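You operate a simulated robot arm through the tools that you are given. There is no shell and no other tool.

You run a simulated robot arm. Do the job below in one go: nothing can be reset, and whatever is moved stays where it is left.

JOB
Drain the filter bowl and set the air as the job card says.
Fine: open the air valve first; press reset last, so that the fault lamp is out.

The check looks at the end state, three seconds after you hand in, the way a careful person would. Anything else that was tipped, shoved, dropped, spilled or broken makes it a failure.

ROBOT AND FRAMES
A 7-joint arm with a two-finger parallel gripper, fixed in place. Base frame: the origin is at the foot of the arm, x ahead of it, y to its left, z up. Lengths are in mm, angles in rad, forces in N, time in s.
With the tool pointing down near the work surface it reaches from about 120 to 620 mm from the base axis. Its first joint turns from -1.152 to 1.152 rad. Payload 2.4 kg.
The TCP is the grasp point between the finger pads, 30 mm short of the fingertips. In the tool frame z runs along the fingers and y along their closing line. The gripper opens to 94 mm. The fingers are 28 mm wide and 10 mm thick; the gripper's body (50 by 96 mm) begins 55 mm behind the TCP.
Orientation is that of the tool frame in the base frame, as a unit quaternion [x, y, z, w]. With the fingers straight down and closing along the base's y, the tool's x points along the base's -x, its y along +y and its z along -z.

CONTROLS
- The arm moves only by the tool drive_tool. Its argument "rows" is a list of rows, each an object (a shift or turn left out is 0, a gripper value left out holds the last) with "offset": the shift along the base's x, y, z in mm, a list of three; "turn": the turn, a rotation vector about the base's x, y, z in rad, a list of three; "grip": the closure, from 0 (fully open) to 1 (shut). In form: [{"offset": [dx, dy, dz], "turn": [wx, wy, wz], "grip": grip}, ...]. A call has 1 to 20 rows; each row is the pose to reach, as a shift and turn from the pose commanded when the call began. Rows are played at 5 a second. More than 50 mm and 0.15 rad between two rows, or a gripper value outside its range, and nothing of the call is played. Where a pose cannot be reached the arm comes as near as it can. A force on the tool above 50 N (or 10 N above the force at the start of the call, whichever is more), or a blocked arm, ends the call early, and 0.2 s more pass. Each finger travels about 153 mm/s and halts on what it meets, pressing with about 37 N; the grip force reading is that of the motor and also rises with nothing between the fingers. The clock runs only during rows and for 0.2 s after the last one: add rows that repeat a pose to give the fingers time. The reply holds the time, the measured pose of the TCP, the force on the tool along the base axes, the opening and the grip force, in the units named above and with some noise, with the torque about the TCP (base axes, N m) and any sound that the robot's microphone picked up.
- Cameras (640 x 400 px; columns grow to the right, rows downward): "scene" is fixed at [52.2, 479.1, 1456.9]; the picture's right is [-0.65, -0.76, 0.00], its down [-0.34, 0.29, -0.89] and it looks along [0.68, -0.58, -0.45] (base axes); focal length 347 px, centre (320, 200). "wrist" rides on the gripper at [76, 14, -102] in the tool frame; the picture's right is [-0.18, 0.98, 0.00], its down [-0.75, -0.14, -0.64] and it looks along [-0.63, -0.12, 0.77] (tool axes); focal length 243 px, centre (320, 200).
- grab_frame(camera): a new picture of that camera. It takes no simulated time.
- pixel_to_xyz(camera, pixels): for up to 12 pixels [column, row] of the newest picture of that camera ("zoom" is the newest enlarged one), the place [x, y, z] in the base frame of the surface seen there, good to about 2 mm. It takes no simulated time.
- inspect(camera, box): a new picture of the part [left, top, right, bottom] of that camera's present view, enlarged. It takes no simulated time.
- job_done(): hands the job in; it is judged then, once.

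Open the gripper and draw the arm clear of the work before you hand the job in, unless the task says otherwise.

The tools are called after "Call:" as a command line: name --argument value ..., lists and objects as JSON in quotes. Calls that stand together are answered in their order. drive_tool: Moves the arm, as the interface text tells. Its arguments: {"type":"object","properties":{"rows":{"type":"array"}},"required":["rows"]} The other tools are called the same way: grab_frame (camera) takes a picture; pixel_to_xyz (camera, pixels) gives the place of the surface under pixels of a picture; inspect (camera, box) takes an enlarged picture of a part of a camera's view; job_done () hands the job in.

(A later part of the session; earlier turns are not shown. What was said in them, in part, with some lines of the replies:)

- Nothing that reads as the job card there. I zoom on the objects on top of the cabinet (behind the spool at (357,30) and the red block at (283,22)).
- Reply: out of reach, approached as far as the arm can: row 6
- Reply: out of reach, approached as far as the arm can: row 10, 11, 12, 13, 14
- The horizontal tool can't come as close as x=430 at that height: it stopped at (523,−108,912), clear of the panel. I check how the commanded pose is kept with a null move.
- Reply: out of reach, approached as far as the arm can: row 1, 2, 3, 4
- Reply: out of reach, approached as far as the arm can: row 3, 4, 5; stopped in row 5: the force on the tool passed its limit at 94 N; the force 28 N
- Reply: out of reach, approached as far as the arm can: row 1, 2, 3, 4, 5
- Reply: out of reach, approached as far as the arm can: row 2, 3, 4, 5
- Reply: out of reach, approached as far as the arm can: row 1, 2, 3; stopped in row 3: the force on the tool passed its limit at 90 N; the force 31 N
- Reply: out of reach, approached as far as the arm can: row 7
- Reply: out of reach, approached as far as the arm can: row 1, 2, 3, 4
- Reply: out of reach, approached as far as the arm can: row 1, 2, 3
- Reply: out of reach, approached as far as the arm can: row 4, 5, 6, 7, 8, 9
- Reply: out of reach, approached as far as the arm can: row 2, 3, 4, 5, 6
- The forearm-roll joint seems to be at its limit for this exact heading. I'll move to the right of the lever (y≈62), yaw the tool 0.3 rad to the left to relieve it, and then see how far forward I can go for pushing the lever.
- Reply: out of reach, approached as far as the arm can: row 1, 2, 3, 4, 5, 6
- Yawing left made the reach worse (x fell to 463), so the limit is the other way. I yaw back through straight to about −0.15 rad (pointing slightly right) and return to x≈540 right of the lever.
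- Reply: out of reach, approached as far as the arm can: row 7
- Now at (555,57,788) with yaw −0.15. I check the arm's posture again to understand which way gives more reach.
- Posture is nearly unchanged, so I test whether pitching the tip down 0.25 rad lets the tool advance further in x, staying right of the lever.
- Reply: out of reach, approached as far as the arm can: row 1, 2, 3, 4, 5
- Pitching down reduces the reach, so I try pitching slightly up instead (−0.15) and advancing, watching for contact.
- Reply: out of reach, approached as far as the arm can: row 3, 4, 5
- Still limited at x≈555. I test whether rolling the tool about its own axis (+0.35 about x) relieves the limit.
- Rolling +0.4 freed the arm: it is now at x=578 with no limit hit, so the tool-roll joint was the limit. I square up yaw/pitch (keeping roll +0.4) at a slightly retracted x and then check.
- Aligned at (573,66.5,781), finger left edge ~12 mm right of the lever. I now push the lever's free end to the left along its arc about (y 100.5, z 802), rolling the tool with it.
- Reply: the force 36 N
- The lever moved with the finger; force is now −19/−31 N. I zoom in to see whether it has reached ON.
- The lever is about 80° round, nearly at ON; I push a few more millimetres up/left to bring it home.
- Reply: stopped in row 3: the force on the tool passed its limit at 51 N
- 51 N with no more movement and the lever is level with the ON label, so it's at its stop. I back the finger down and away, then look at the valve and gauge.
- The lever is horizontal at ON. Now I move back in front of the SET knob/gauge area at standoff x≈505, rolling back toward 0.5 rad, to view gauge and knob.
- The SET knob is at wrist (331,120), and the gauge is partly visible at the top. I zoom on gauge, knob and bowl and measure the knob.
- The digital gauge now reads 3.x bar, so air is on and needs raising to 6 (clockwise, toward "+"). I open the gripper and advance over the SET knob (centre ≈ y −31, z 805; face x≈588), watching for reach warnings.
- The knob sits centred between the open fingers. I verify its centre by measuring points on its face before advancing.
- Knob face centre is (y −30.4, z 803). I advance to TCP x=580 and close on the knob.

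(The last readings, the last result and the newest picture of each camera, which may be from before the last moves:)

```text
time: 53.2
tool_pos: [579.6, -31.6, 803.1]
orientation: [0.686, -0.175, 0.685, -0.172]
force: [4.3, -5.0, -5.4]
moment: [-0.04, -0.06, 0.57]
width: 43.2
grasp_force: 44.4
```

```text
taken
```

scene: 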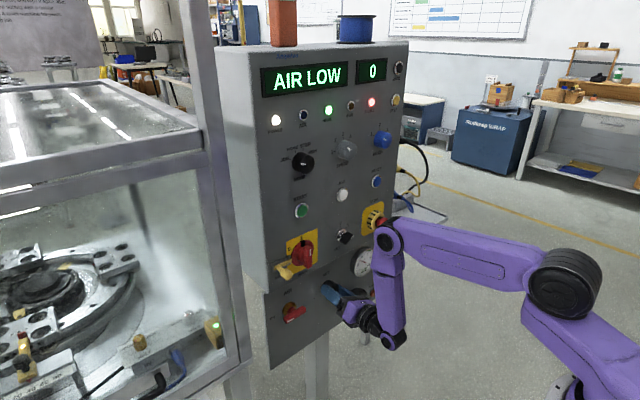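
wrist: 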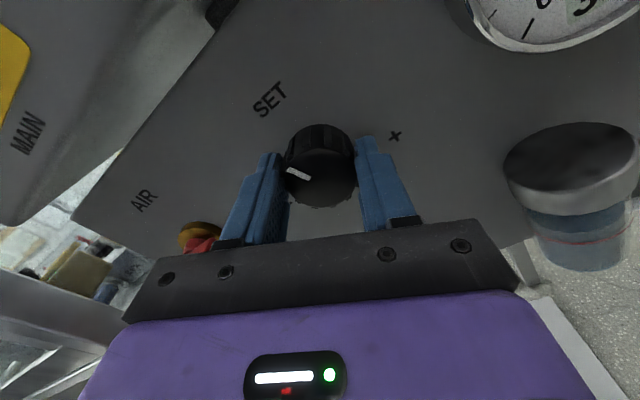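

The knob is held (width 43.2). I zoom on the gauge in the scene for the present reading, and check the water/bowl.

Call:
inspect --camera "scene" --box '[335, 235, 400, 290]'

Call:
inspect --camera "wrist" --box '[440, 0, 640, 120]'

```text
7.27 times, centred on (368, 262) of scene
```

zoom: 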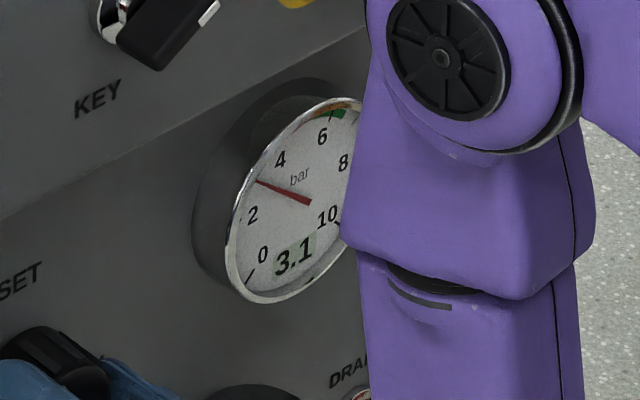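

```text
3.20 times, centred on (540, 60) of wrist
```

zoom: 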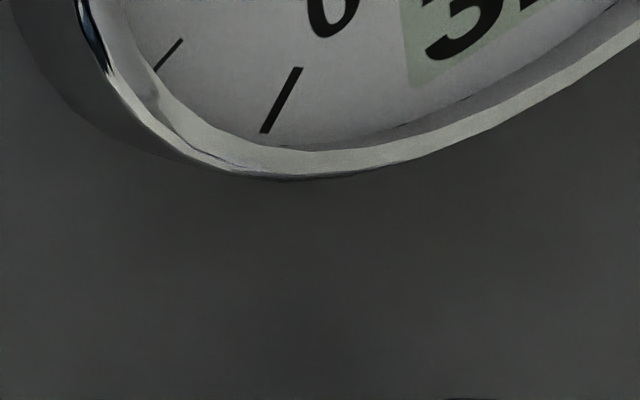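

Gauge reads 3.1 bar, visible from the scene camera. I turn the knob clockwise by 0.3 rad and re-read.

Call:
drive_tool --rows '[{"turn": [0.1, 0, 0], "grip": 1.0}, {"turn": [0.2, 0, 0], "grip": 1.0}, {"turn": [0.3, 0, 0], "grip": 1.0}, {"turn": [0.3, 0, 0], "grip": 1.0}]'

Call:
inspect --camera "scene" --box '[335, 235, 400, 290]'

Call:
grab_frame --camera "wrist"

```text
time: 54.2
tool_pos: [580.9, -32.0, 803.7]
orientation: [0.652, -0.277, 0.651, -0.273]
force: [9.5, -11.5, -12.8]
moment: [-0.04, 0.05, 0.39]
width: 43.4
grasp_force: 44.5
```

```text
7.27 times, centred on (368, 262) of scene
```

zoom: 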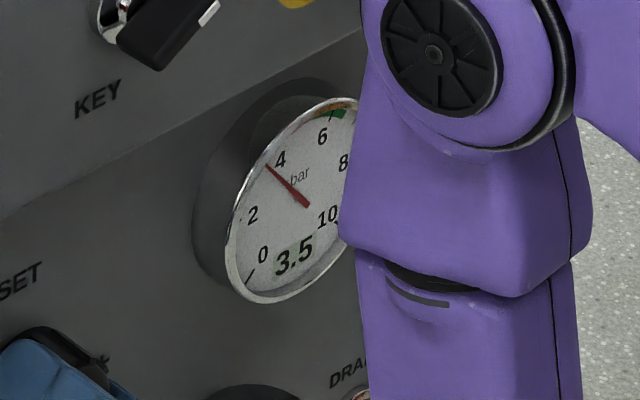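

```text
taken
```

wrist: 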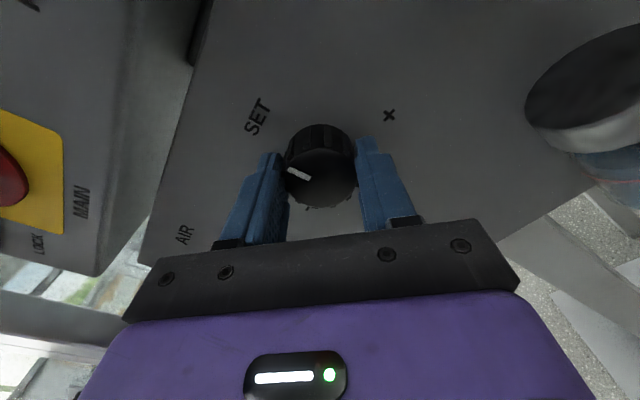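

0.3 rad raised it to 3.5 bar. I continue another 0.8 rad clockwise.

Call:
drive_tool --rows '[{"offset": [0, 0.4, -0.2], "turn": [0.1, 0, 0]}, {"offset": [0, 0.8, -0.4], "turn": [0.2, 0, 0]}, {"offset": [0, 1, -0.6], "turn": [0.3, 0, 0]}, {"offset": [0, 1, -0.6], "turn": [0.4, 0, 0]}, {"offset": [0, 1, -0.6], "turn": [0.5, 0, 0]}, {"offset": [0, 1, -0.6], "turn": [0.6, 0, 0]}, {"offset": [0, 1, -0.6], "turn": [0.7, 0, 0]}, {"offset": [0, 1, -0.6], "turn": [0.8, 0, 0]}, {"offset": [0, 1, -0.6], "turn": [0.8, 0, 0]}]'

Call:
inspect --camera "scene" --box '[335, 235, 400, 290]'

Call:
grab_frame --camera "wrist"

```text
time: 56.2
tool_pos: [579.8, -31.1, 799.4]
orientation: [-0.494, 0.51, -0.491, 0.504]
force: [-5.5, -15.6, -22.4]
moment: [-0.05, -0.42, -0.04]
width: 42.9
grasp_force: 44.9
```

```text
7.27 times, centred on (368, 262) of scene
```

zoom: 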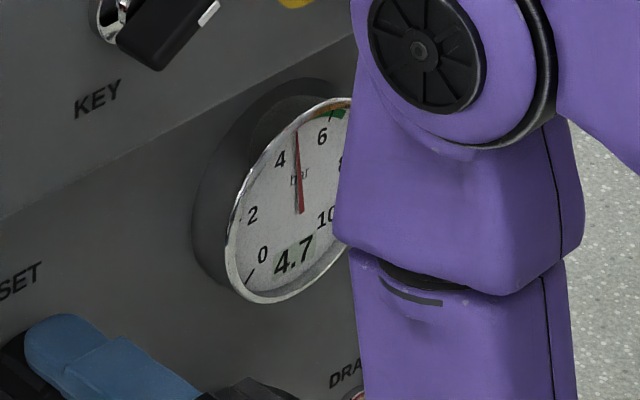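

```text
taken
```

wrist: 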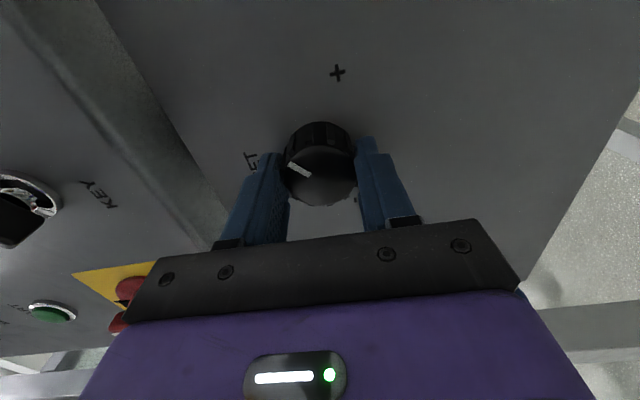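

4.7 bar now; about 0.9 rad more is needed. I regrip: open the fingers, roll back 1.1 rad around the knob, and close again.

Call:
drive_tool --rows '[{"grip": 0.25}, {"offset": [0, 0, 0], "grip": 0.25}, {"turn": [-0.14, 0, 0], "grip": 0.25}, {"turn": [-0.28, 0, 0], "grip": 0.25}, {"turn": [-0.42, 0, 0], "grip": 0.25}, {"turn": [-0.56, 0, 0], "grip": 0.25}, {"turn": [-0.7, 0, 0], "grip": 0.25}, {"turn": [-0.84, 0, 0], "grip": 0.25}, {"turn": [-0.98, 0, 0], "grip": 0.25}, {"turn": [-1.1, 0, 0], "grip": 0.25}, {"turn": [-1.1, 0, 0], "grip": 0.25}]'

Call:
inspect --camera "scene" --box '[335, 235, 400, 290]'

Call:
grab_frame --camera "wrist"

```text
time: 58.6
tool_pos: [581.1, -29.7, 801.8]
orientation: [0.686, -0.173, 0.685, -0.172]
force: [-0.4, 0.1, -0.3]
moment: [0.02, 0.0, 0.01]
width: 70.2
grasp_force: 0.1
```

```text
7.27 times, centred on (368, 262) of scene
```

zoom: 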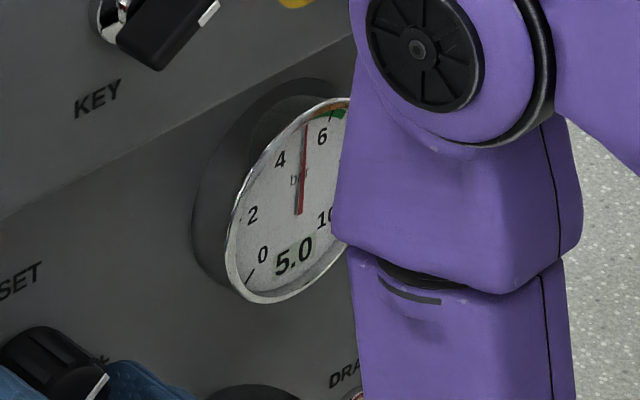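

```text
taken
```

wrist: 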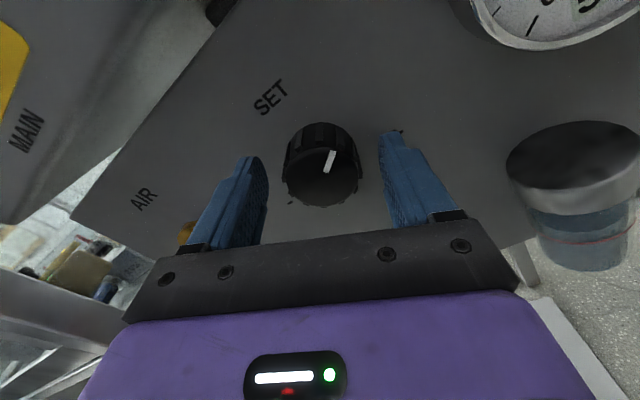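

Settled at 5.0 bar (it lags), i.e. about 1.73 bar per rad. I close on the knob and turn 0.55 rad clockwise, then wait.

Call:
drive_tool --rows '[{"offset": [0, -0.5, 0.8], "grip": 1.0}, {"offset": [0, -0.5, 0.8], "grip": 1.0}, {"offset": [0, -0.5, 0.8], "grip": 1.0}, {"offset": [0, -0.5, 0.8], "turn": [0.1, 0, 0]}, {"offset": [0, -0.5, 0.8], "turn": [0.2, 0, 0]}, {"offset": [0, -0.5, 0.8], "turn": [0.3, 0, 0]}, {"offset": [0, -0.5, 0.8], "turn": [0.4, 0, 0]}, {"offset": [0, -0.5, 0.8], "turn": [0.5, 0, 0]}, {"offset": [0, -0.5, 0.8], "turn": [0.55, 0, 0]}, {"offset": [0, -0.5, 0.8], "turn": [0.55, 0, 0]}, {"offset": [0, -0.5, 0.8], "turn": [0.55, 0, 0]}, {"offset": [0, -0.5, 0.8], "turn": [0.55, 0, 0]}, {"offset": [0, -0.5, 0.8], "turn": [0.55, 0, 0]}, {"offset": [0, -0.5, 0.8], "turn": [0.55, 0, 0]}, {"offset": [0, -0.5, 0.8], "turn": [0.55, 0, 0]}]'

Call:
inspect --camera "scene" --box '[335, 235, 400, 290]'

Call:
inspect --camera "scene" --box '[230, 40, 420, 160]'

```text
time: 61.8
tool_pos: [581.0, -31.8, 801.9]
orientation: [0.614, -0.355, 0.611, -0.351]
force: [2.9, -17.3, -25.1]
moment: [-0.08, -0.33, -0.03]
width: 43.5
grasp_force: 45.2
```

```text
7.27 times, centred on (368, 262) of scene
```

zoom: 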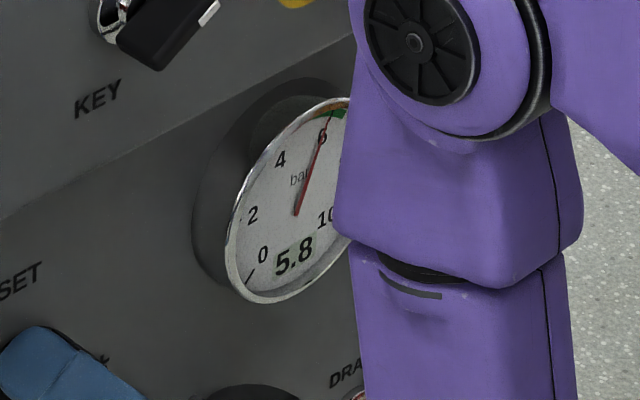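

```text
3.33 times, centred on (325, 100) of scene
```

zoom: 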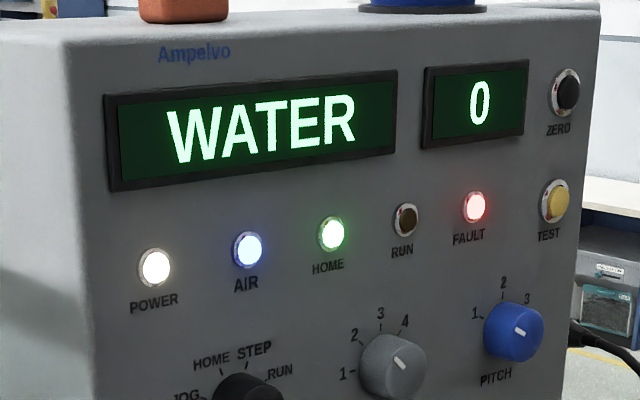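

5.8 bar, AIR lamp is lit, and the display now says WATER. I hold for a while to see where the gauge settles.

Call:
drive_tool --rows '[{"offset": [0, 0, 0]}, {"offset": [0, 0, 0]}, {"offset": [0, 0, 0]}, {"offset": [0, 0, 0]}, {"offset": [0, 0, 0]}, {"offset": [0, 0, 0]}, {"offset": [0, 0, 0]}, {"offset": [0, 0, 0]}]'

Call:
inspect --camera "scene" --box '[335, 235, 400, 290]'

```text
time: 63.6
tool_pos: [581.3, -32.3, 801.4]
orientation: [0.614, -0.355, 0.611, -0.351]
force: [-0.1, -16.7, -24.4]
moment: [-0.06, -0.14, 0.02]
width: 43.3
grasp_force: 44.5
```

```text
7.27 times, centred on (368, 262) of scene
```

zoom: 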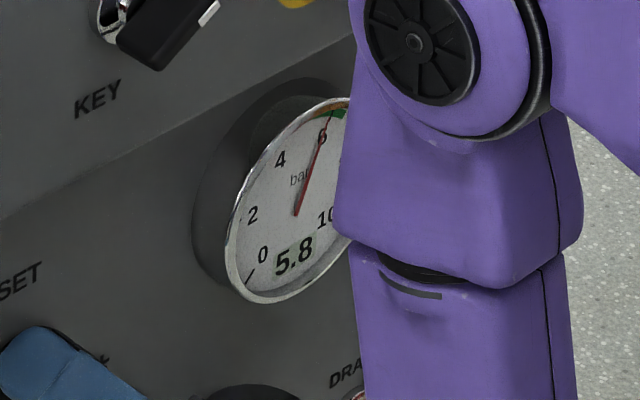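

Settled at 5.8. I turn another 0.13 rad and wait for it to settle.

Call:
drive_tool --rows '[{"turn": [0.065, 0, 0]}, {"turn": [0.13, 0, 0]}, {"turn": [0.13, 0, 0]}, {"turn": [0.13, 0, 0]}, {"turn": [0.13, 0, 0]}, {"turn": [0.13, 0, 0]}, {"turn": [0.13, 0, 0]}, {"turn": [0.13, 0, 0]}, {"turn": [0.13, 0, 0]}]'

Call:
inspect --camera "scene" --box '[335, 235, 400, 290]'

```text
time: 65.6
tool_pos: [579.9, -31.0, 801.9]
orientation: [0.59, -0.395, 0.587, -0.389]
force: [-0.1, -17.6, -24.7]
moment: [-0.06, -0.2, -0.06]
width: 43.3
grasp_force: 44.8
```

```text
7.27 times, centred on (368, 262) of scene
```

zoom: 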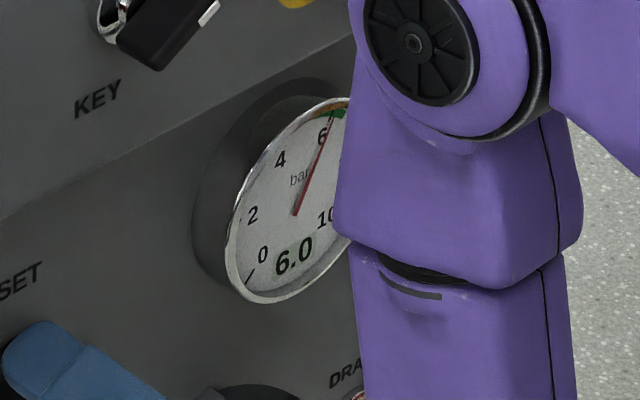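

6.0 bar. I release the knob, back straight out to x≈515, and re-read the gauge and view the knob.

Call:
drive_tool --rows '[{"grip": 0.25}, {"grip": 0.25}, {"grip": 0.25}, {"offset": [-20, 0, 0], "grip": 0.25}, {"offset": [-40, 0, 0], "grip": 0.25}, {"offset": [-65, 0, 0], "grip": 0.25}]'

Call:
inspect --camera "scene" --box '[330, 235, 400, 295]'

Call:
grab_frame --camera "wrist"

```text
time: 67.0
tool_pos: [515.4, -30.8, 803.7]
orientation: [0.589, -0.393, 0.588, -0.392]
force: [-0.3, -0.2, -0.7]
moment: [0.0, -0.03, -0.03]
width: 70.5
grasp_force: 0.2
```

```text
6.67 times, centred on (365, 265) of scene
```

zoom: 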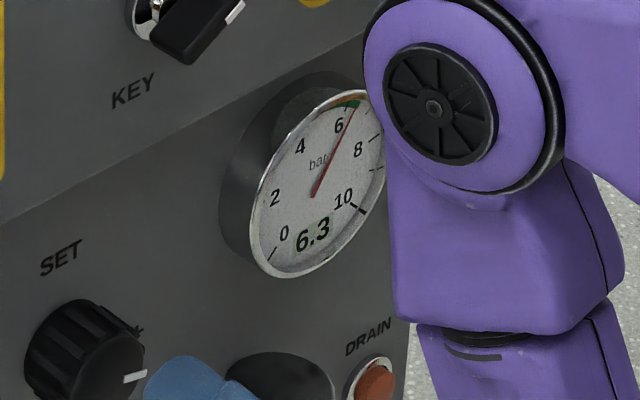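

```text
taken
```

wrist: 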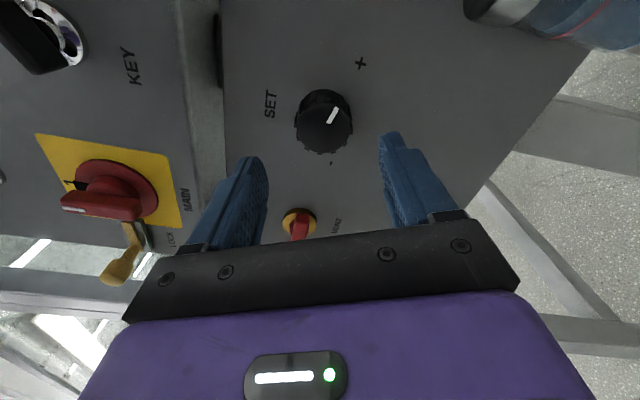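

The gauge moved to 6.3 on release, so I'll fine-tune after draining. Next I close the fingers, move right to y≈−231 and down to the DRAIN button level at standoff.

Call:
drive_tool --rows '[{"offset": [0, -20, 0], "grip": 1.0}, {"offset": [0, -60, 0], "grip": 1.0}, {"offset": [0, -100, 0], "grip": 1.0}, {"offset": [0, -140, 0], "grip": 1.0}, {"offset": [0, -180, -5], "grip": 1.0}, {"offset": [0, -200, -35], "grip": 1.0}, {"offset": [0, -200, -70], "grip": 1.0}, {"offset": [0, -200, -105], "grip": 1.0}, {"offset": [0, -200, -135], "grip": 1.0}]'

Call:
grab_frame --camera "wrist"

Call:
grab_frame --camera "scene"

```text
time: 69.0
tool_pos: [515.8, -230.2, 690.1]
orientation: [0.589, -0.393, 0.588, -0.392]
force: [0.9, 0.2, 0.1]
moment: [-0.04, 0.01, -0.02]
width: 0.0
grasp_force: 33.7
out of reach, approached as far as the arm can: row 9
```

```text
taken
```

wrist: 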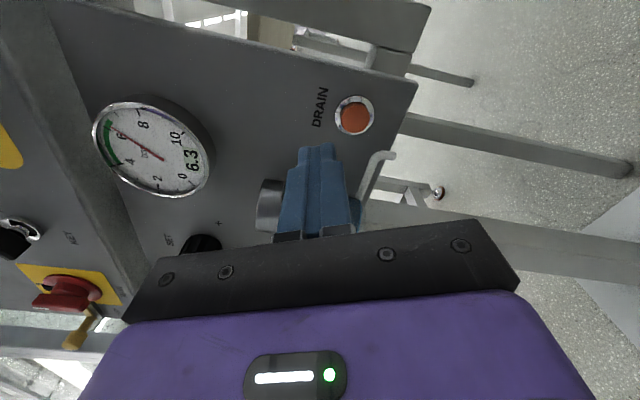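

```text
taken
```

scene: 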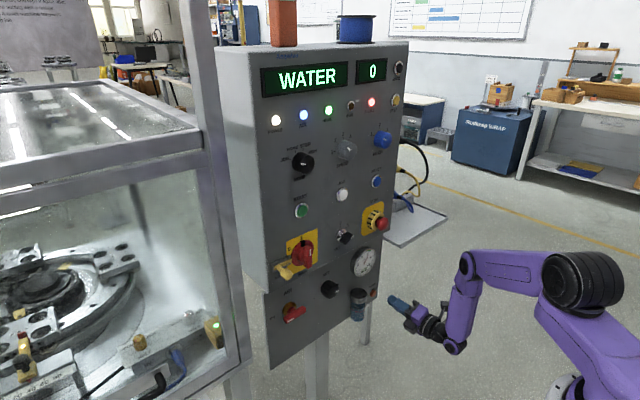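

The arm stops at z≈690 here, a bit high. I measure the DRAIN button (wrist (354,115)) and the nearby pipe and bowl cap.

Call:
pixel_to_xyz --camera "wrist" --pixels '[[354, 117], [342, 110], [366, 118], [352, 130], [356, 102], [372, 112], [385, 157], [265, 205], [370, 185], [192, 158]]'

Call:
inspect --camera "wrist" --box '[240, 70, 420, 230]'

```text
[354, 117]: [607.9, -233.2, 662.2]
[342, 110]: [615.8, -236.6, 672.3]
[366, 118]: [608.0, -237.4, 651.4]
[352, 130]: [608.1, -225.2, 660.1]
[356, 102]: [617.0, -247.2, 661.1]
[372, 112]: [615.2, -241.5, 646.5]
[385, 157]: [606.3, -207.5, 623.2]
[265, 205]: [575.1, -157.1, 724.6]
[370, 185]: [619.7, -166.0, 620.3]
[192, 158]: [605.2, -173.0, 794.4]
```

```text
2.50 times, centred on (330, 150) of wrist
```

zoom: 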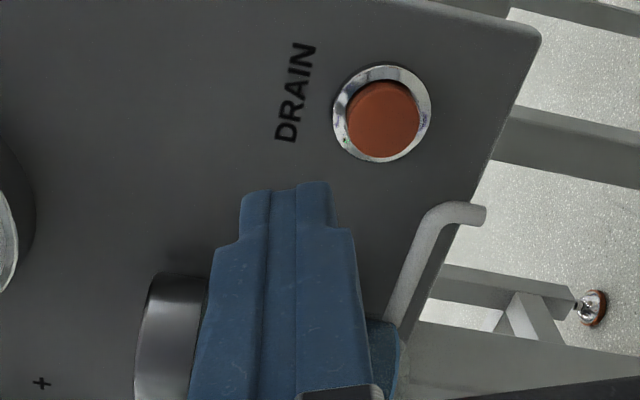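

Button centre is about (608,−234,661), cap radius ≈12 mm. I try moving forward and lower, with a slight downward pitch, to see what is reachable.

Call:
drive_tool --rows '[{"offset": [12, -2, -6], "turn": [0, 0.05, 0]}, {"offset": [24, -4, -12], "turn": [0, 0.1, 0]}, {"offset": [36, -4, -18], "turn": [0, 0.15, 0]}, {"offset": [42, -4, -20], "turn": [0, 0.2, 0]}]'

Call:
grab_frame --camera "wrist"

```text
time: 70.0
tool_pos: [558.1, -235.5, 669.3]
orientation: [0.645, -0.429, 0.526, -0.351]
force: [0.1, -0.4, -0.3]
moment: [0.01, 0.0, -0.02]
width: 0.0
grasp_force: 33.4
```

```text
taken
```

wrist: 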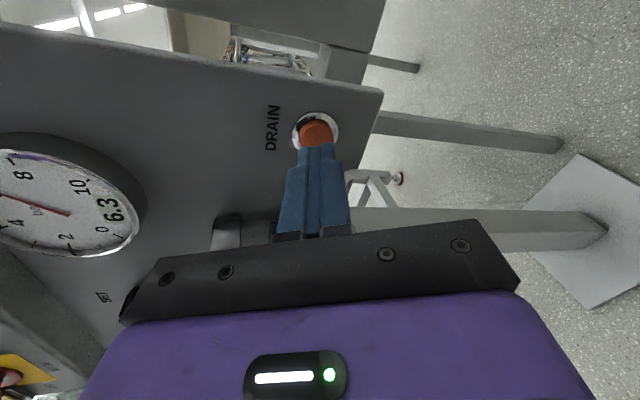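

Tip now lines up with the DRAIN button (tip ≈ (588,−235,663)). I advance gently to press it and hold.

Call:
drive_tool --rows '[{"offset": [10, 0.5, -1]}, {"offset": [17, 1, -1.5]}, {"offset": [21, 1, -1.5]}, {"offset": [24, 1, -1.5]}, {"offset": [26, 1, -1.5]}, {"offset": [26, 1, -1.5]}]'

Call:
inspect --camera "scene" --box '[325, 240, 445, 340]'

Call:
grab_frame --camera "wrist"

```text
time: 71.4
tool_pos: [582.2, -233.7, 667.6]
orientation: [0.644, -0.431, 0.526, -0.35]
force: [-9.4, 1.2, 1.4]
moment: [-0.01, -0.08, -0.07]
width: 0.1
grasp_force: 32.8
heard: click
```

```text
4.00 times, centred on (385, 290) of scene
```

zoom: 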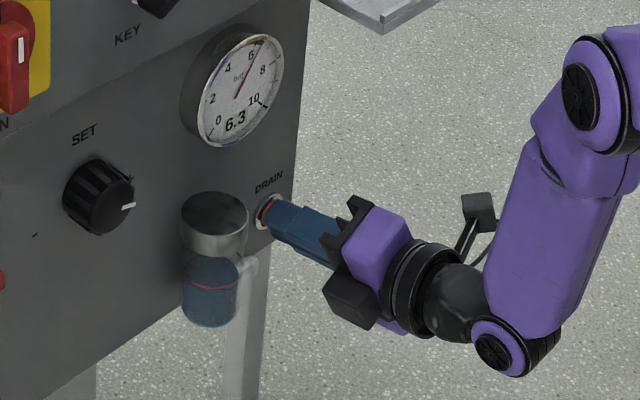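

```text
taken
```

wrist: 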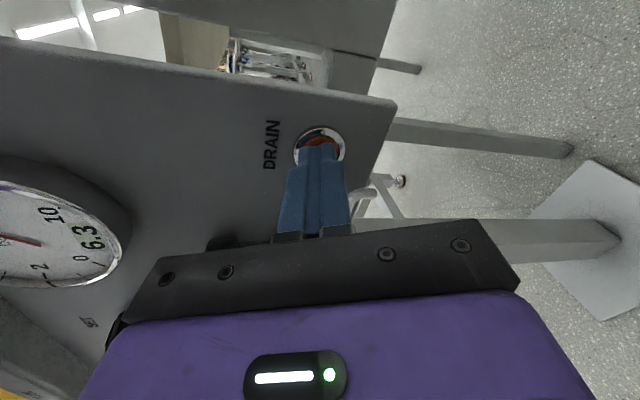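

A click was heard with −9 N on the tip; the button is pressed. I hold it for ~3.5 s and then check the water level against the bowl's red line.

Call:
drive_tool --rows '[{"offset": [0.5, 0, 0]}, {"offset": [0.5, 0, 0]}, {"offset": [0.5, 0, 0]}, {"offset": [0.5, 0, 0]}, {"offset": [0.5, 0, 0]}, {"offset": [0.5, 0, 0]}, {"offset": [0.5, 0, 0]}, {"offset": [0.5, 0, 0]}, {"offset": [0.5, 0, 0]}, {"offset": [0.5, 0, 0]}, {"offset": [0.5, 0, 0]}, {"offset": [0.5, 0, 0]}, {"offset": [0.5, 0, 0]}, {"offset": [0.5, 0, 0]}, {"offset": [0.5, 0, 0]}]'

Call:
inspect --camera "scene" --box '[335, 240, 395, 330]'

```text
time: 74.6
tool_pos: [582.9, -233.3, 667.3]
orientation: [0.644, -0.43, 0.526, -0.351]
force: [-17.0, 0.1, -0.9]
moment: [0.05, -0.05, -0.18]
width: 0.0
grasp_force: 33.0
```

```text
4.44 times, centred on (365, 285) of scene
```

zoom: 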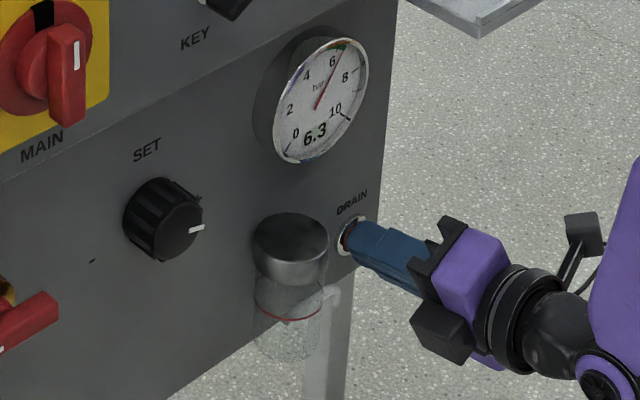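

The bowl looks empty now. I zoom in closer to verify no water is left and read the display.

Call:
inspect --camera "scene" --box '[345, 280, 375, 325]'

Call:
inspect --camera "scene" --box '[230, 40, 420, 160]'

```text
8.89 times, centred on (360, 302) of scene
```

zoom: 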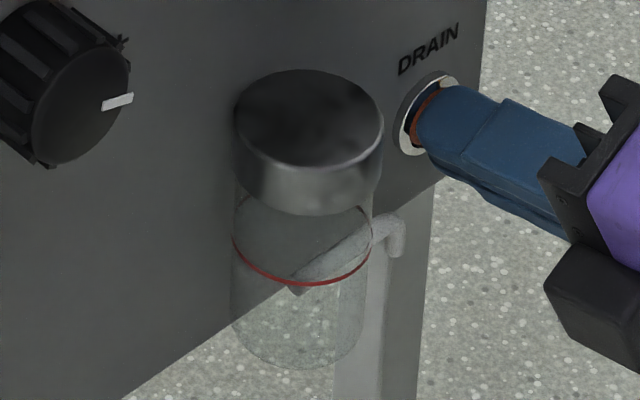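

```text
3.33 times, centred on (325, 100) of scene
```

zoom: 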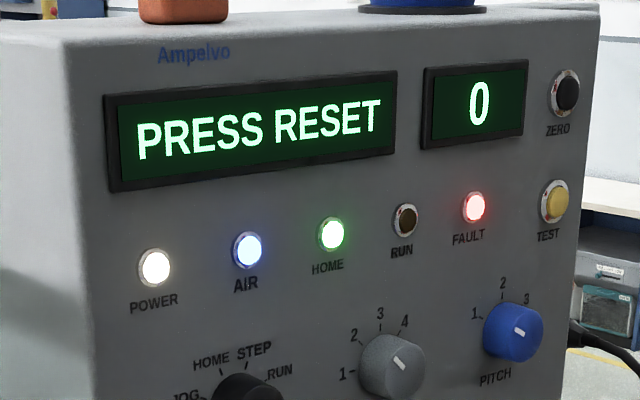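

Bowl is empty and the display says PRESS RESET. I release the DRAIN button, retract, rise and return in front of the SET knob to trim 6.3 down to 6.0.

Call:
drive_tool --rows '[{"offset": [-15, 0, 0]}, {"offset": [-35, 0, 3]}, {"offset": [-60, 0, 14], "turn": [0, -0.1, 0]}, {"offset": [-64, 0, 50], "turn": [0, -0.2, 0]}, {"offset": [-64, 0, 90], "turn": [0, -0.2, 0]}, {"offset": [-64, 10, 125], "turn": [0, -0.2, 0]}, {"offset": [-64, 50, 136], "turn": [0, -0.2, 0]}, {"offset": [-64, 95, 136], "turn": [0, -0.2, 0]}, {"offset": [-64, 140, 136], "turn": [0, -0.2, 0]}, {"offset": [-64, 180, 136], "turn": [0, -0.2, 0]}, {"offset": [-64, 203, 136], "turn": [0, -0.2, 0], "grip": 0.25}, {"offset": [-64, 203, 136], "turn": [0, -0.2, 0], "grip": 0.25}, {"offset": [-64, 203, 136], "turn": [0, -0.2, 0], "grip": 0.25}]'

Call:
grab_frame --camera "wrist"

Call:
inspect --camera "scene" --box '[330, 235, 400, 325]'

```text
time: 77.4
tool_pos: [518.1, -29.8, 803.9]
orientation: [0.589, -0.393, 0.588, -0.391]
force: [0.7, -0.1, -0.1]
moment: [-0.02, 0.02, 0.0]
width: 70.3
grasp_force: 0.0
```

```text
taken
```

wrist: 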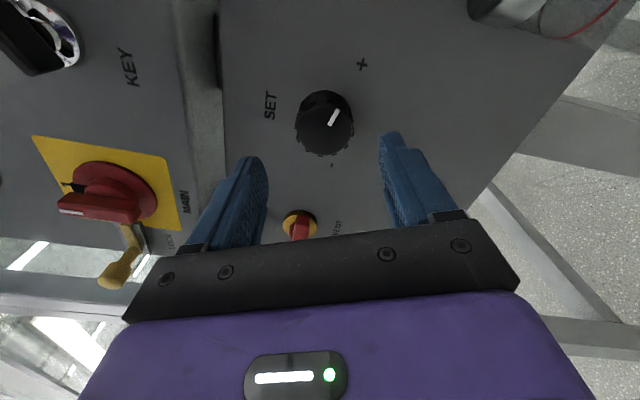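

```text
4.44 times, centred on (365, 280) of scene
```

zoom: 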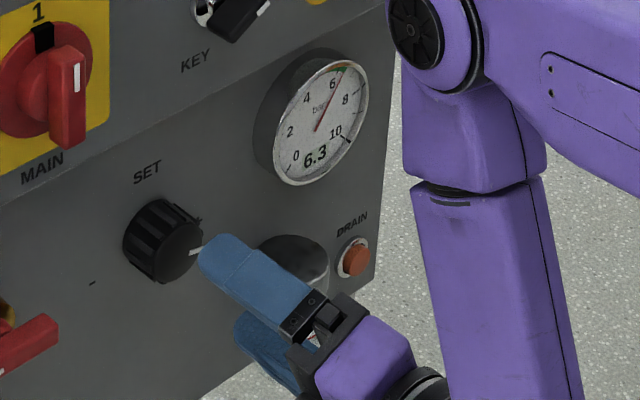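

Gauge holds at 6.3 with the drain button released. I advance over the knob, grip, and turn counter-clockwise 0.17 rad, then check.

Call:
drive_tool --rows '[{"offset": [20, -0.5, -0.9], "grip": 0.25}, {"offset": [40, -0.5, -0.9], "grip": 0.25}, {"offset": [62, -0.5, -0.9], "grip": 0.25}, {"offset": [62, -0.5, -0.9], "grip": 1.0}, {"offset": [62, -0.5, -0.9], "grip": 1.0}, {"offset": [62, -0.5, -0.9], "grip": 1.0}, {"offset": [62, -0.5, -0.9], "grip": 1.0}, {"offset": [62, -0.5, -0.9], "grip": 1.0}]'

Call:
inspect --camera "scene" --box '[335, 235, 400, 290]'

```text
time: 79.2
tool_pos: [579.4, -32.3, 800.1]
orientation: [0.589, -0.393, 0.587, -0.391]
force: [5.8, -7.2, -20.2]
moment: [-0.07, -0.29, -0.21]
width: 43.0
grasp_force: 44.8
```

```text
7.27 times, centred on (368, 262) of scene
```

zoom: 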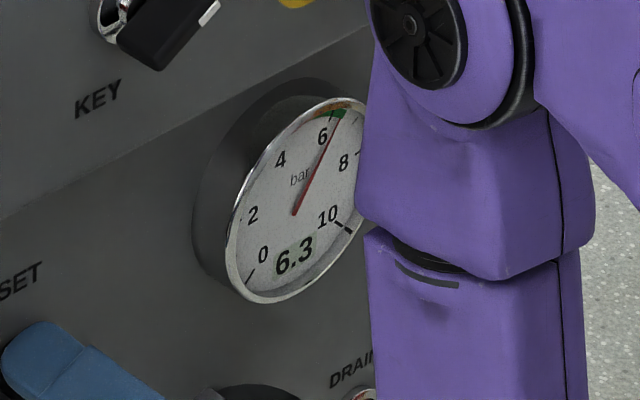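

Reading stays 6.3 when gripped; the knob's true centre seems ~3 mm lower (−20 N in z), so I re-centre and turn counter-clockwise 0.17 rad, then hold.

Call:
drive_tool --rows '[{"offset": [0, -1, -1.5]}, {"offset": [0, -1.5, -3]}, {"offset": [0, -1.5, -3], "turn": [-0.06, 0, 0]}, {"offset": [0, -1.5, -3], "turn": [-0.12, 0, 0]}, {"offset": [0, -1.5, -3], "turn": [-0.17, 0, 0]}, {"offset": [0, -1.5, -3], "turn": [-0.17, 0, 0]}, {"offset": [0, -1.5, -3], "turn": [-0.17, 0, 0]}, {"offset": [0, -1.5, -3], "turn": [-0.17, 0, 0]}, {"offset": [0, -1.5, -3], "turn": [-0.17, 0, 0]}, {"offset": [0, -1.5, -3], "turn": [-0.17, 0, 0]}, {"offset": [0, -1.5, -3], "turn": [-0.17, 0, 0]}]'

Call:
inspect --camera "scene" --box '[335, 235, 400, 290]'

```text
time: 81.6
tool_pos: [581.5, -30.3, 800.2]
orientation: [0.618, -0.34, 0.62, -0.342]
force: [-18.3, 8.9, 21.5]
moment: [0.02, 0.34, 0.24]
width: 42.8
grasp_force: 45.0
```

```text
7.27 times, centred on (368, 262) of scene
```

zoom: 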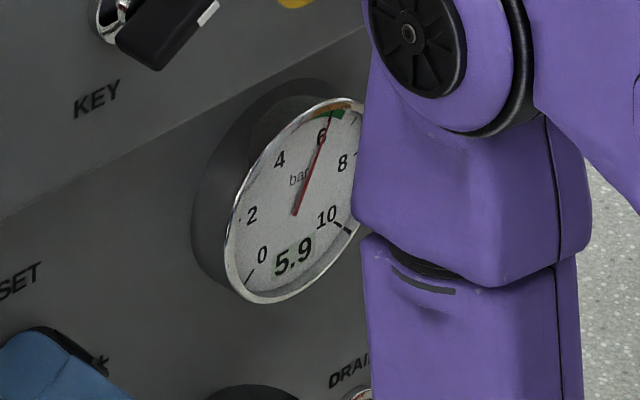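

5.9 bar while held. I neutralise the side load (move up ~2 mm), then release in place and re-read.

Call:
drive_tool --rows '[{"offset": [-1, 0.7, 1.2], "grip": 1.0}, {"offset": [-1, 0.9, 2.0], "grip": 1.0}, {"offset": [-1, 0.9, 2.0], "grip": 0.25}, {"offset": [-1, 0.9, 2.0], "grip": 0.25}, {"offset": [-1, 0.9, 2.0], "grip": 0.25}, {"offset": [-1, 0.9, 2.0], "grip": 0.25}, {"offset": [-1, 0.9, 2.0], "grip": 0.25}, {"offset": [-1, 0.9, 2.0], "grip": 0.25}, {"offset": [-1, 0.9, 2.0], "grip": 0.25}]'

Call:
inspect --camera "scene" --box '[335, 235, 400, 290]'

```text
time: 83.6
tool_pos: [580.9, -31.4, 801.6]
orientation: [0.62, -0.341, 0.619, -0.341]
force: [0.2, 0.0, -0.2]
moment: [0.01, 0.01, -0.02]
width: 70.8
grasp_force: 0.1
```

```text
7.27 times, centred on (368, 262) of scene
```

zoom: 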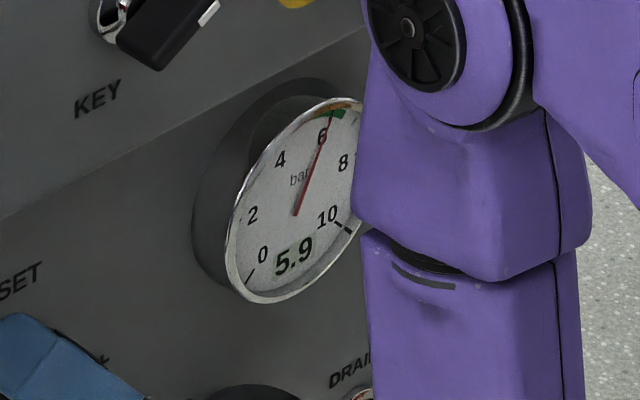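

5.9 bar after release with no side load. One more small trim: grip, turn clockwise 0.065 rad, release, and re-read.

Call:
drive_tool --rows '[{"offset": [0, 0.2, -1], "grip": 0.25}, {"offset": [0, 0.2, -1], "grip": 1.0}, {"offset": [0, 0.2, -1], "grip": 1.0}, {"offset": [0, 0.2, -1], "grip": 1.0}, {"offset": [0, 0.2, -1], "turn": [0.035, 0, 0], "grip": 1.0}, {"offset": [0, 0.2, -1], "turn": [0.07, 0, 0], "grip": 1.0}, {"offset": [0, 0.2, -1], "turn": [0.07, 0, 0], "grip": 1.0}, {"offset": [0, 0.2, -1], "turn": [0.07, 0, 0], "grip": 1.0}, {"offset": [0, 0.2, -1], "turn": [0.07, 0, 0], "grip": 1.0}, {"offset": [0, 0.2, -1], "turn": [0.07, 0, 0], "grip": 1.0}, {"offset": [0, 0.2, -1], "turn": [0.07, 0, 0], "grip": 1.0}]'

Call:
inspect --camera "scene" --box '[335, 235, 400, 290]'

```text
time: 86.0
tool_pos: [580.8, -30.2, 800.7]
orientation: [0.607, -0.363, 0.607, -0.363]
force: [0.3, 3.4, 9.8]
moment: [0.01, -0.04, -0.18]
width: 42.7
grasp_force: 45.2
```

```text
7.27 times, centred on (368, 262) of scene
```

zoom: 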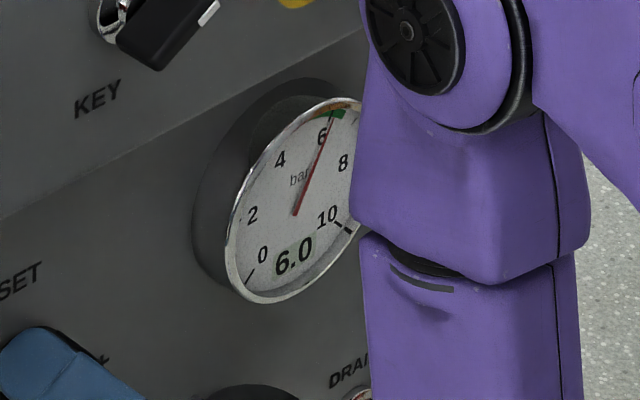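

6.0 bar held. I take off the small side load and release, then re-read.

Call:
drive_tool --rows '[{"offset": [0, 0.3, 0.9], "grip": 1.0}, {"offset": [0, 0.3, 0.9], "grip": 0.25}, {"offset": [0, 0.3, 0.9], "grip": 0.25}, {"offset": [0, 0.3, 0.9], "grip": 0.25}, {"offset": [0, 0.3, 0.9], "grip": 0.25}, {"offset": [0, 0.3, 0.9], "grip": 0.25}, {"offset": [0, 0.3, 0.9], "grip": 0.25}, {"offset": [0, 0.3, 0.9], "grip": 0.25}]'

Call:
inspect --camera "scene" --box '[335, 235, 400, 290]'

```text
time: 87.8
tool_pos: [580.5, -32.1, 801.3]
orientation: [0.608, -0.362, 0.606, -0.362]
force: [0.0, -0.8, -0.1]
moment: [0.01, -0.02, -0.01]
width: 70.4
grasp_force: 0.0
```

```text
7.27 times, centred on (368, 262) of scene
```

zoom: 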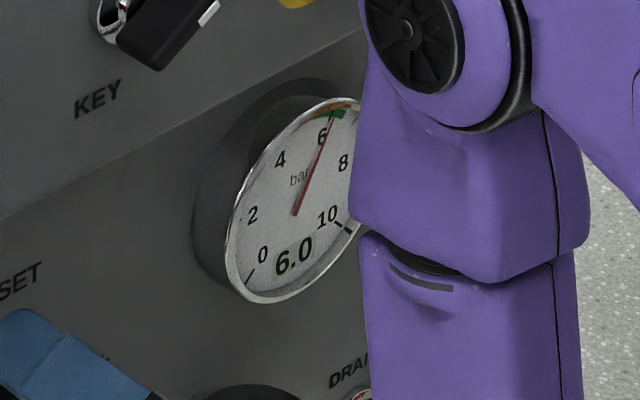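

Stable at 6.0 bar after release. I retract straight back and rise toward the RESET level, keeping x≈485 to clear KEY/STOP controls.

Call:
drive_tool --rows '[{"offset": [-20, 0, 0], "grip": 0.25}, {"offset": [-45, 0, 0], "grip": 0.25}, {"offset": [-70, 0, 0], "grip": 0.25}, {"offset": [-90, -5, 20], "grip": 1.0}, {"offset": [-95, -20, 55], "grip": 1.0}, {"offset": [-95, -35, 95], "grip": 1.0}, {"offset": [-95, -50, 135], "grip": 1.0}, {"offset": [-95, -65, 175], "grip": 1.0}, {"offset": [-95, -80, 215], "grip": 1.0}]'

Call:
grab_frame --camera "wrist"

Call:
grab_frame --camera "scene"

```text
time: 89.8
tool_pos: [485.4, -111.4, 1016.0]
orientation: [0.608, -0.364, 0.606, -0.362]
force: [0.1, -0.4, 0.4]
moment: [0.04, 0.01, 0.0]
width: 0.0
grasp_force: 32.6
out of reach, approached as far as the arm can: row 3
```

```text
taken
```

wrist: 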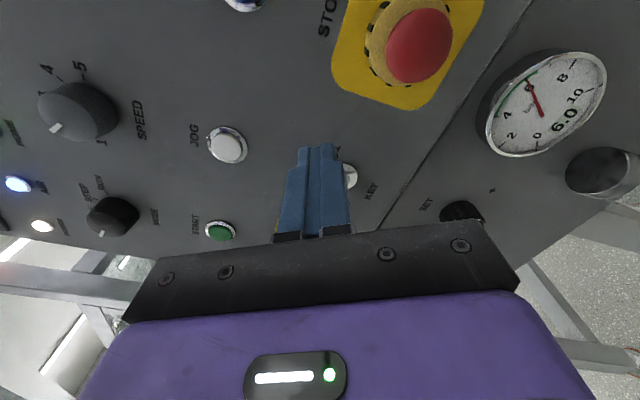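

```text
taken
```

scene: 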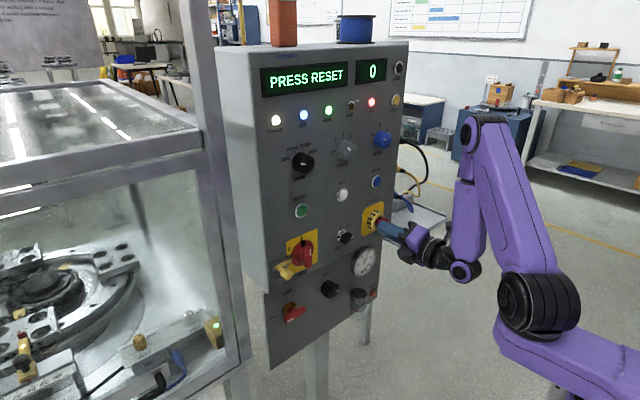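

The gauge shows 6.0 at (562,120) and the display reads PRESS RESET. I move up and right to line up with RESET (≈ y −175, z 1088) at standoff.

Call:
drive_tool --rows '[{"offset": [0, -15, 25]}, {"offset": [0, -32, 50]}, {"offset": [0, -50, 66]}, {"offset": [0, -64, 72]}]'

Call:
grab_frame --camera "wrist"

```text
time: 90.8
tool_pos: [486.2, -175.2, 1088.8]
orientation: [0.607, -0.363, 0.606, -0.363]
force: [-0.1, -0.3, 0.2]
moment: [-0.01, 0.03, 0.0]
width: 0.4
grasp_force: 32.9
```

```text
taken
```

wrist: 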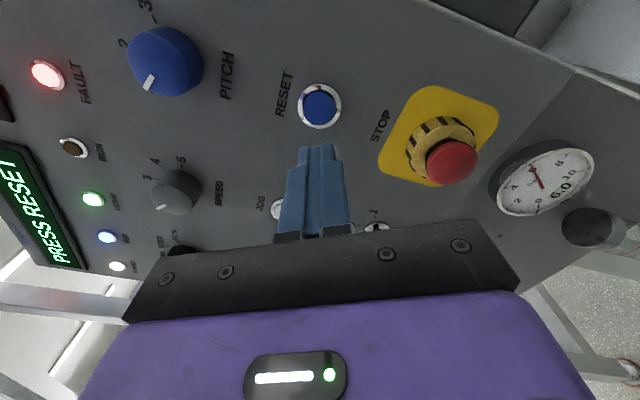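

RESET is at wrist (320,107). Before pressing it I want to double-check the card's AIR digit (6 vs 9) in a non-inverted view, so I back off and yaw the camera toward the card on the right.

Call:
drive_tool --rows '[{"offset": [-10, -12, 15], "turn": [0, 0, -0.13]}, {"offset": [-20, -24, 30], "turn": [0, 0, -0.26]}, {"offset": [-30, -36, 45], "turn": [0, 0, -0.39]}, {"offset": [-40, -48, 60], "turn": [0, 0, -0.52]}, {"offset": [-50, -60, 75], "turn": [0, 0, -0.65]}, {"offset": [-60, -75, 90], "turn": [0, 0, -0.78]}]'

Call:
grab_frame --camera "wrist"

```text
time: 92.2
tool_pos: [424.7, -249.1, 1178.7]
orientation: [0.424, -0.566, 0.699, -0.104]
force: [-1.1, 1.1, -1.2]
moment: [-0.01, -0.02, -0.02]
width: 0.0
grasp_force: 33.3
```

```text
taken
```

wrist: 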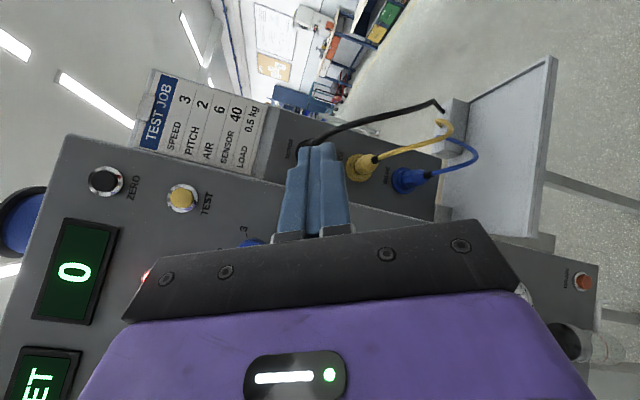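

The card is in view at (205,120), rotated about 60–70°. I zoom in on it.

Call:
inspect --camera "wrist" --box '[130, 65, 280, 180]'

Call:
inspect --camera "wrist" --box '[195, 85, 255, 165]'

```text
3.48 times, centred on (205, 122) of wrist
```

zoom: 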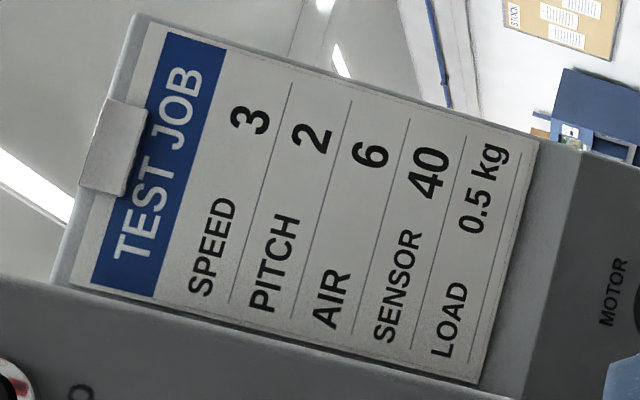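

```text
5.00 times, centred on (225, 125) of wrist
```

zoom: 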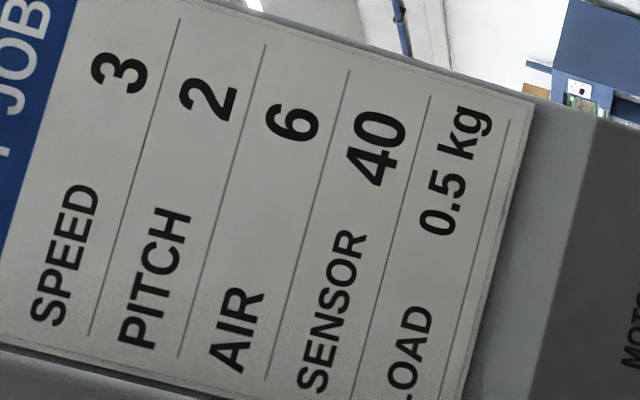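

The AIR value reads 6 in this orientation too (loop at the baseline side), matching the 6.0 bar setting. I return to the RESET standoff.

Call:
drive_tool --rows '[{"offset": [10, 15, -15], "turn": [0, 0, 0.13]}, {"offset": [20, 27, -30], "turn": [0, 0, 0.26]}, {"offset": [30, 39, -45], "turn": [0, 0, 0.39]}, {"offset": [40, 51, -60], "turn": [0, 0, 0.52]}, {"offset": [50, 63, -75], "turn": [0, 0, 0.65]}, {"offset": [60, 75, -90], "turn": [0, 0, 0.78]}]'

Call:
grab_frame --camera "wrist"

Call:
pixel_to_xyz --camera "wrist" --pixels '[[320, 107], [312, 107], [329, 107], [320, 98], [320, 117], [305, 107], [336, 107]]'

Call:
inspect --camera "wrist" --box '[280, 70, 360, 150]'

```text
time: 93.6
tool_pos: [484.5, -175.3, 1088.1]
orientation: [0.608, -0.361, 0.606, -0.364]
force: [0.3, -0.3, 0.1]
moment: [0.0, 0.04, 0.0]
width: 0.0
grasp_force: 32.5
```

```text
taken
```

wrist: 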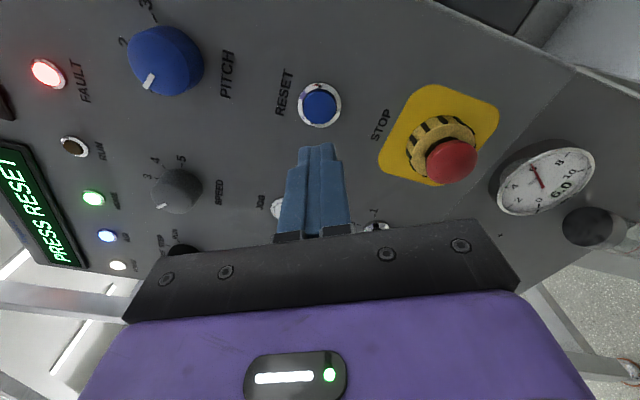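

```text
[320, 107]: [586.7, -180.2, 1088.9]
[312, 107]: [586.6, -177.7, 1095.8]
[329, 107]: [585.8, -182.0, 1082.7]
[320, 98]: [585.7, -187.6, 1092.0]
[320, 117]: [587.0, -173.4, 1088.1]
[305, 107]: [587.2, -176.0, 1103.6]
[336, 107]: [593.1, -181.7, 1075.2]
```

```text
5.00 times, centred on (320, 110) of wrist
```

zoom: 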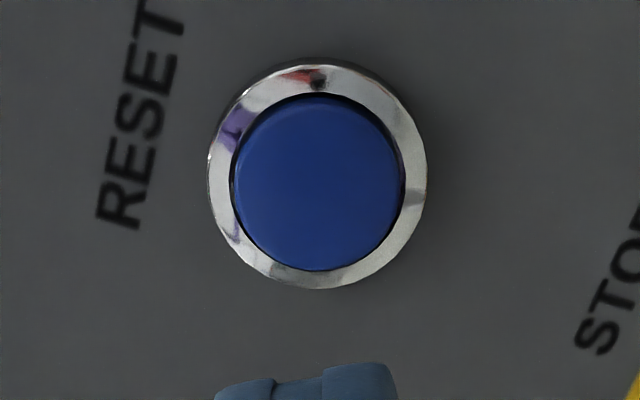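

RESET centre is (587,−180,1089). I align the tip to it and advance gently to press (contact expected near TCP x≈557).

Call:
drive_tool --rows '[{"offset": [20, -4.7, 0.7]}, {"offset": [45, -4.7, 0.7]}, {"offset": [62, -4.7, 0.7]}, {"offset": [70, -4.7, 0.7]}, {"offset": [74, -4.7, 0.7]}, {"offset": [77, -4.7, 0.7]}, {"offset": [77, -4.7, 0.7]}]'

Call:
inspect --camera "scene" --box '[230, 40, 420, 160]'

Call:
grab_frame --camera "wrist"

```text
time: 95.2
tool_pos: [561.9, -179.0, 1088.4]
orientation: [0.608, -0.363, 0.607, -0.362]
force: [-14.9, 1.2, 0.9]
moment: [0.02, -0.01, 0.0]
width: 0.0
grasp_force: 33.2
heard: click
```

```text
3.33 times, centred on (325, 100) of scene
```

zoom: 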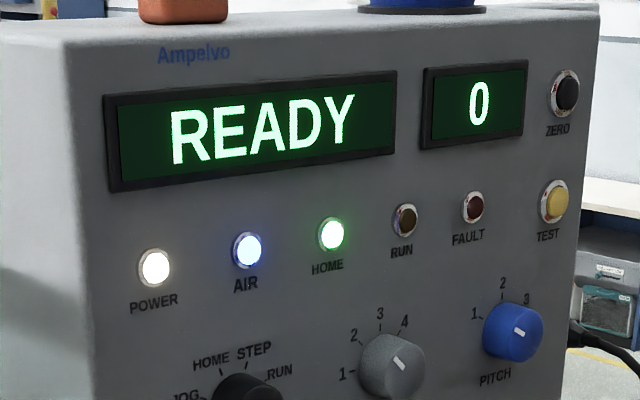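

```text
taken
```

wrist: 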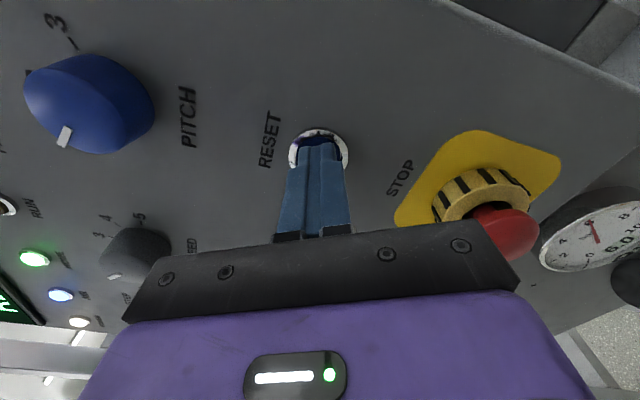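

Click heard; display says READY and the FAULT lamp is out. I retract straight back, open the gripper and draw clear of the panel.

Call:
drive_tool --rows '[{"offset": [-15, 0, 0]}, {"offset": [-45, 0, 0]}, {"offset": [-80, 0, 5]}, {"offset": [-105, -20, 20], "grip": 0.5}, {"offset": [-125, -45, 40], "grip": 0.0}, {"offset": [-140, -75, 60], "grip": 0.0}, {"offset": [-150, -105, 80], "grip": 0.0}, {"offset": [-150, -105, 80], "grip": 0.0}]'

Call:
grab_frame --camera "scene"

Call:
inspect --camera "scene" --box '[250, 210, 410, 350]'

Call:
inspect --camera "scene" --box '[230, 40, 420, 160]'

Call:
inspect --camera "scene" --box '[340, 240, 390, 285]'

```text
time: 97.0
tool_pos: [413.1, -284.8, 1169.9]
orientation: [0.608, -0.362, 0.606, -0.363]
force: [-0.3, -0.3, -0.2]
moment: [0.02, -0.01, 0.0]
width: 94.1
grasp_force: 0.0
```

```text
taken
```

scene: 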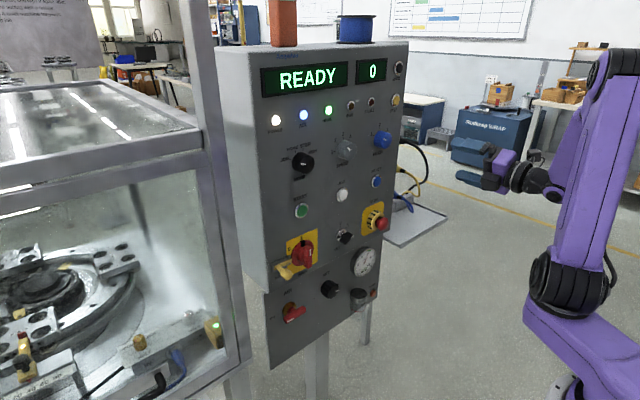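

```text
2.86 times, centred on (330, 280) of scene
```

zoom: 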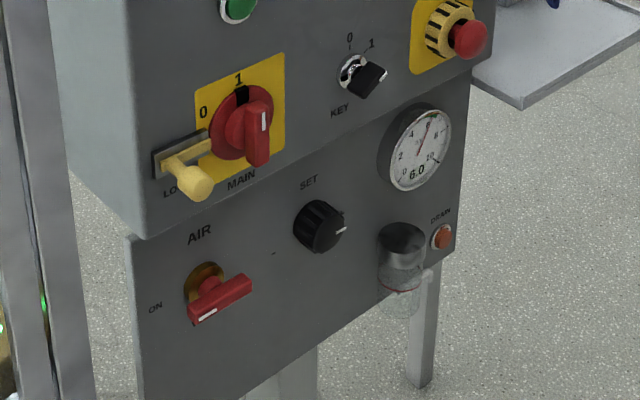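

```text
3.33 times, centred on (325, 100) of scene
```

zoom: 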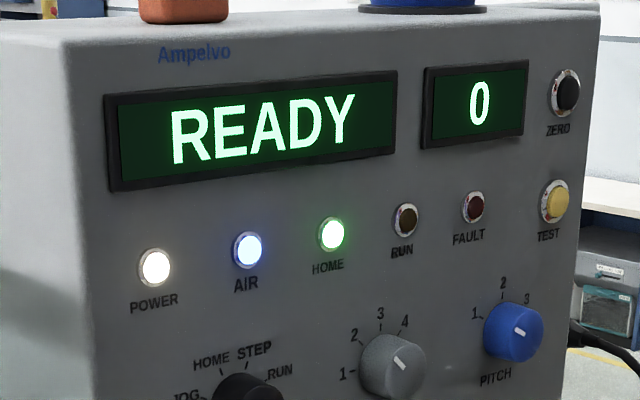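

```text
8.89 times, centred on (365, 262) of scene
```

zoom: 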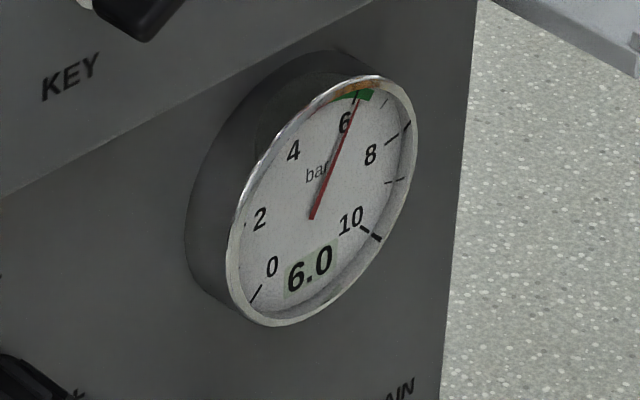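

Final check: the valve is at ON, the gauge reads 6.0 bar, the bowl is empty, and the display reads READY with FAULT out. The other controls are unchanged, the gripper is open and the arm is clear, so I hand in.

Call:
job_done

```text
The job is handed in.
```

I drained the filter bowl, set the air to 6.0 bar as the job card says, and handed the job in. The handing-in reply gave no verdict, so I don't know yet how it was judged.

- **Air valve:** opened first; the lever now points at ON.
- **Filter bowl:** I held DRAIN until no water was visible in the bowl, then released it.
- **Pressure:** the TEST JOB card calls for AIR 6. I set 6.0 bar, and it still read 6.0 after I let go of the knob.
- **Reset:** pressed last. The display reads READY, the AIR lamp is lit and the fault lamp is out.

While finding a workable arm pose, the closed or open fingers bumped the panel twice, at about 90 N each time. Once was against the lower lip of the upper cabinet, once against the lower panel. I saw no damage, and the other controls I checked are where they started. The gripper is open and the arm is clear of the work.
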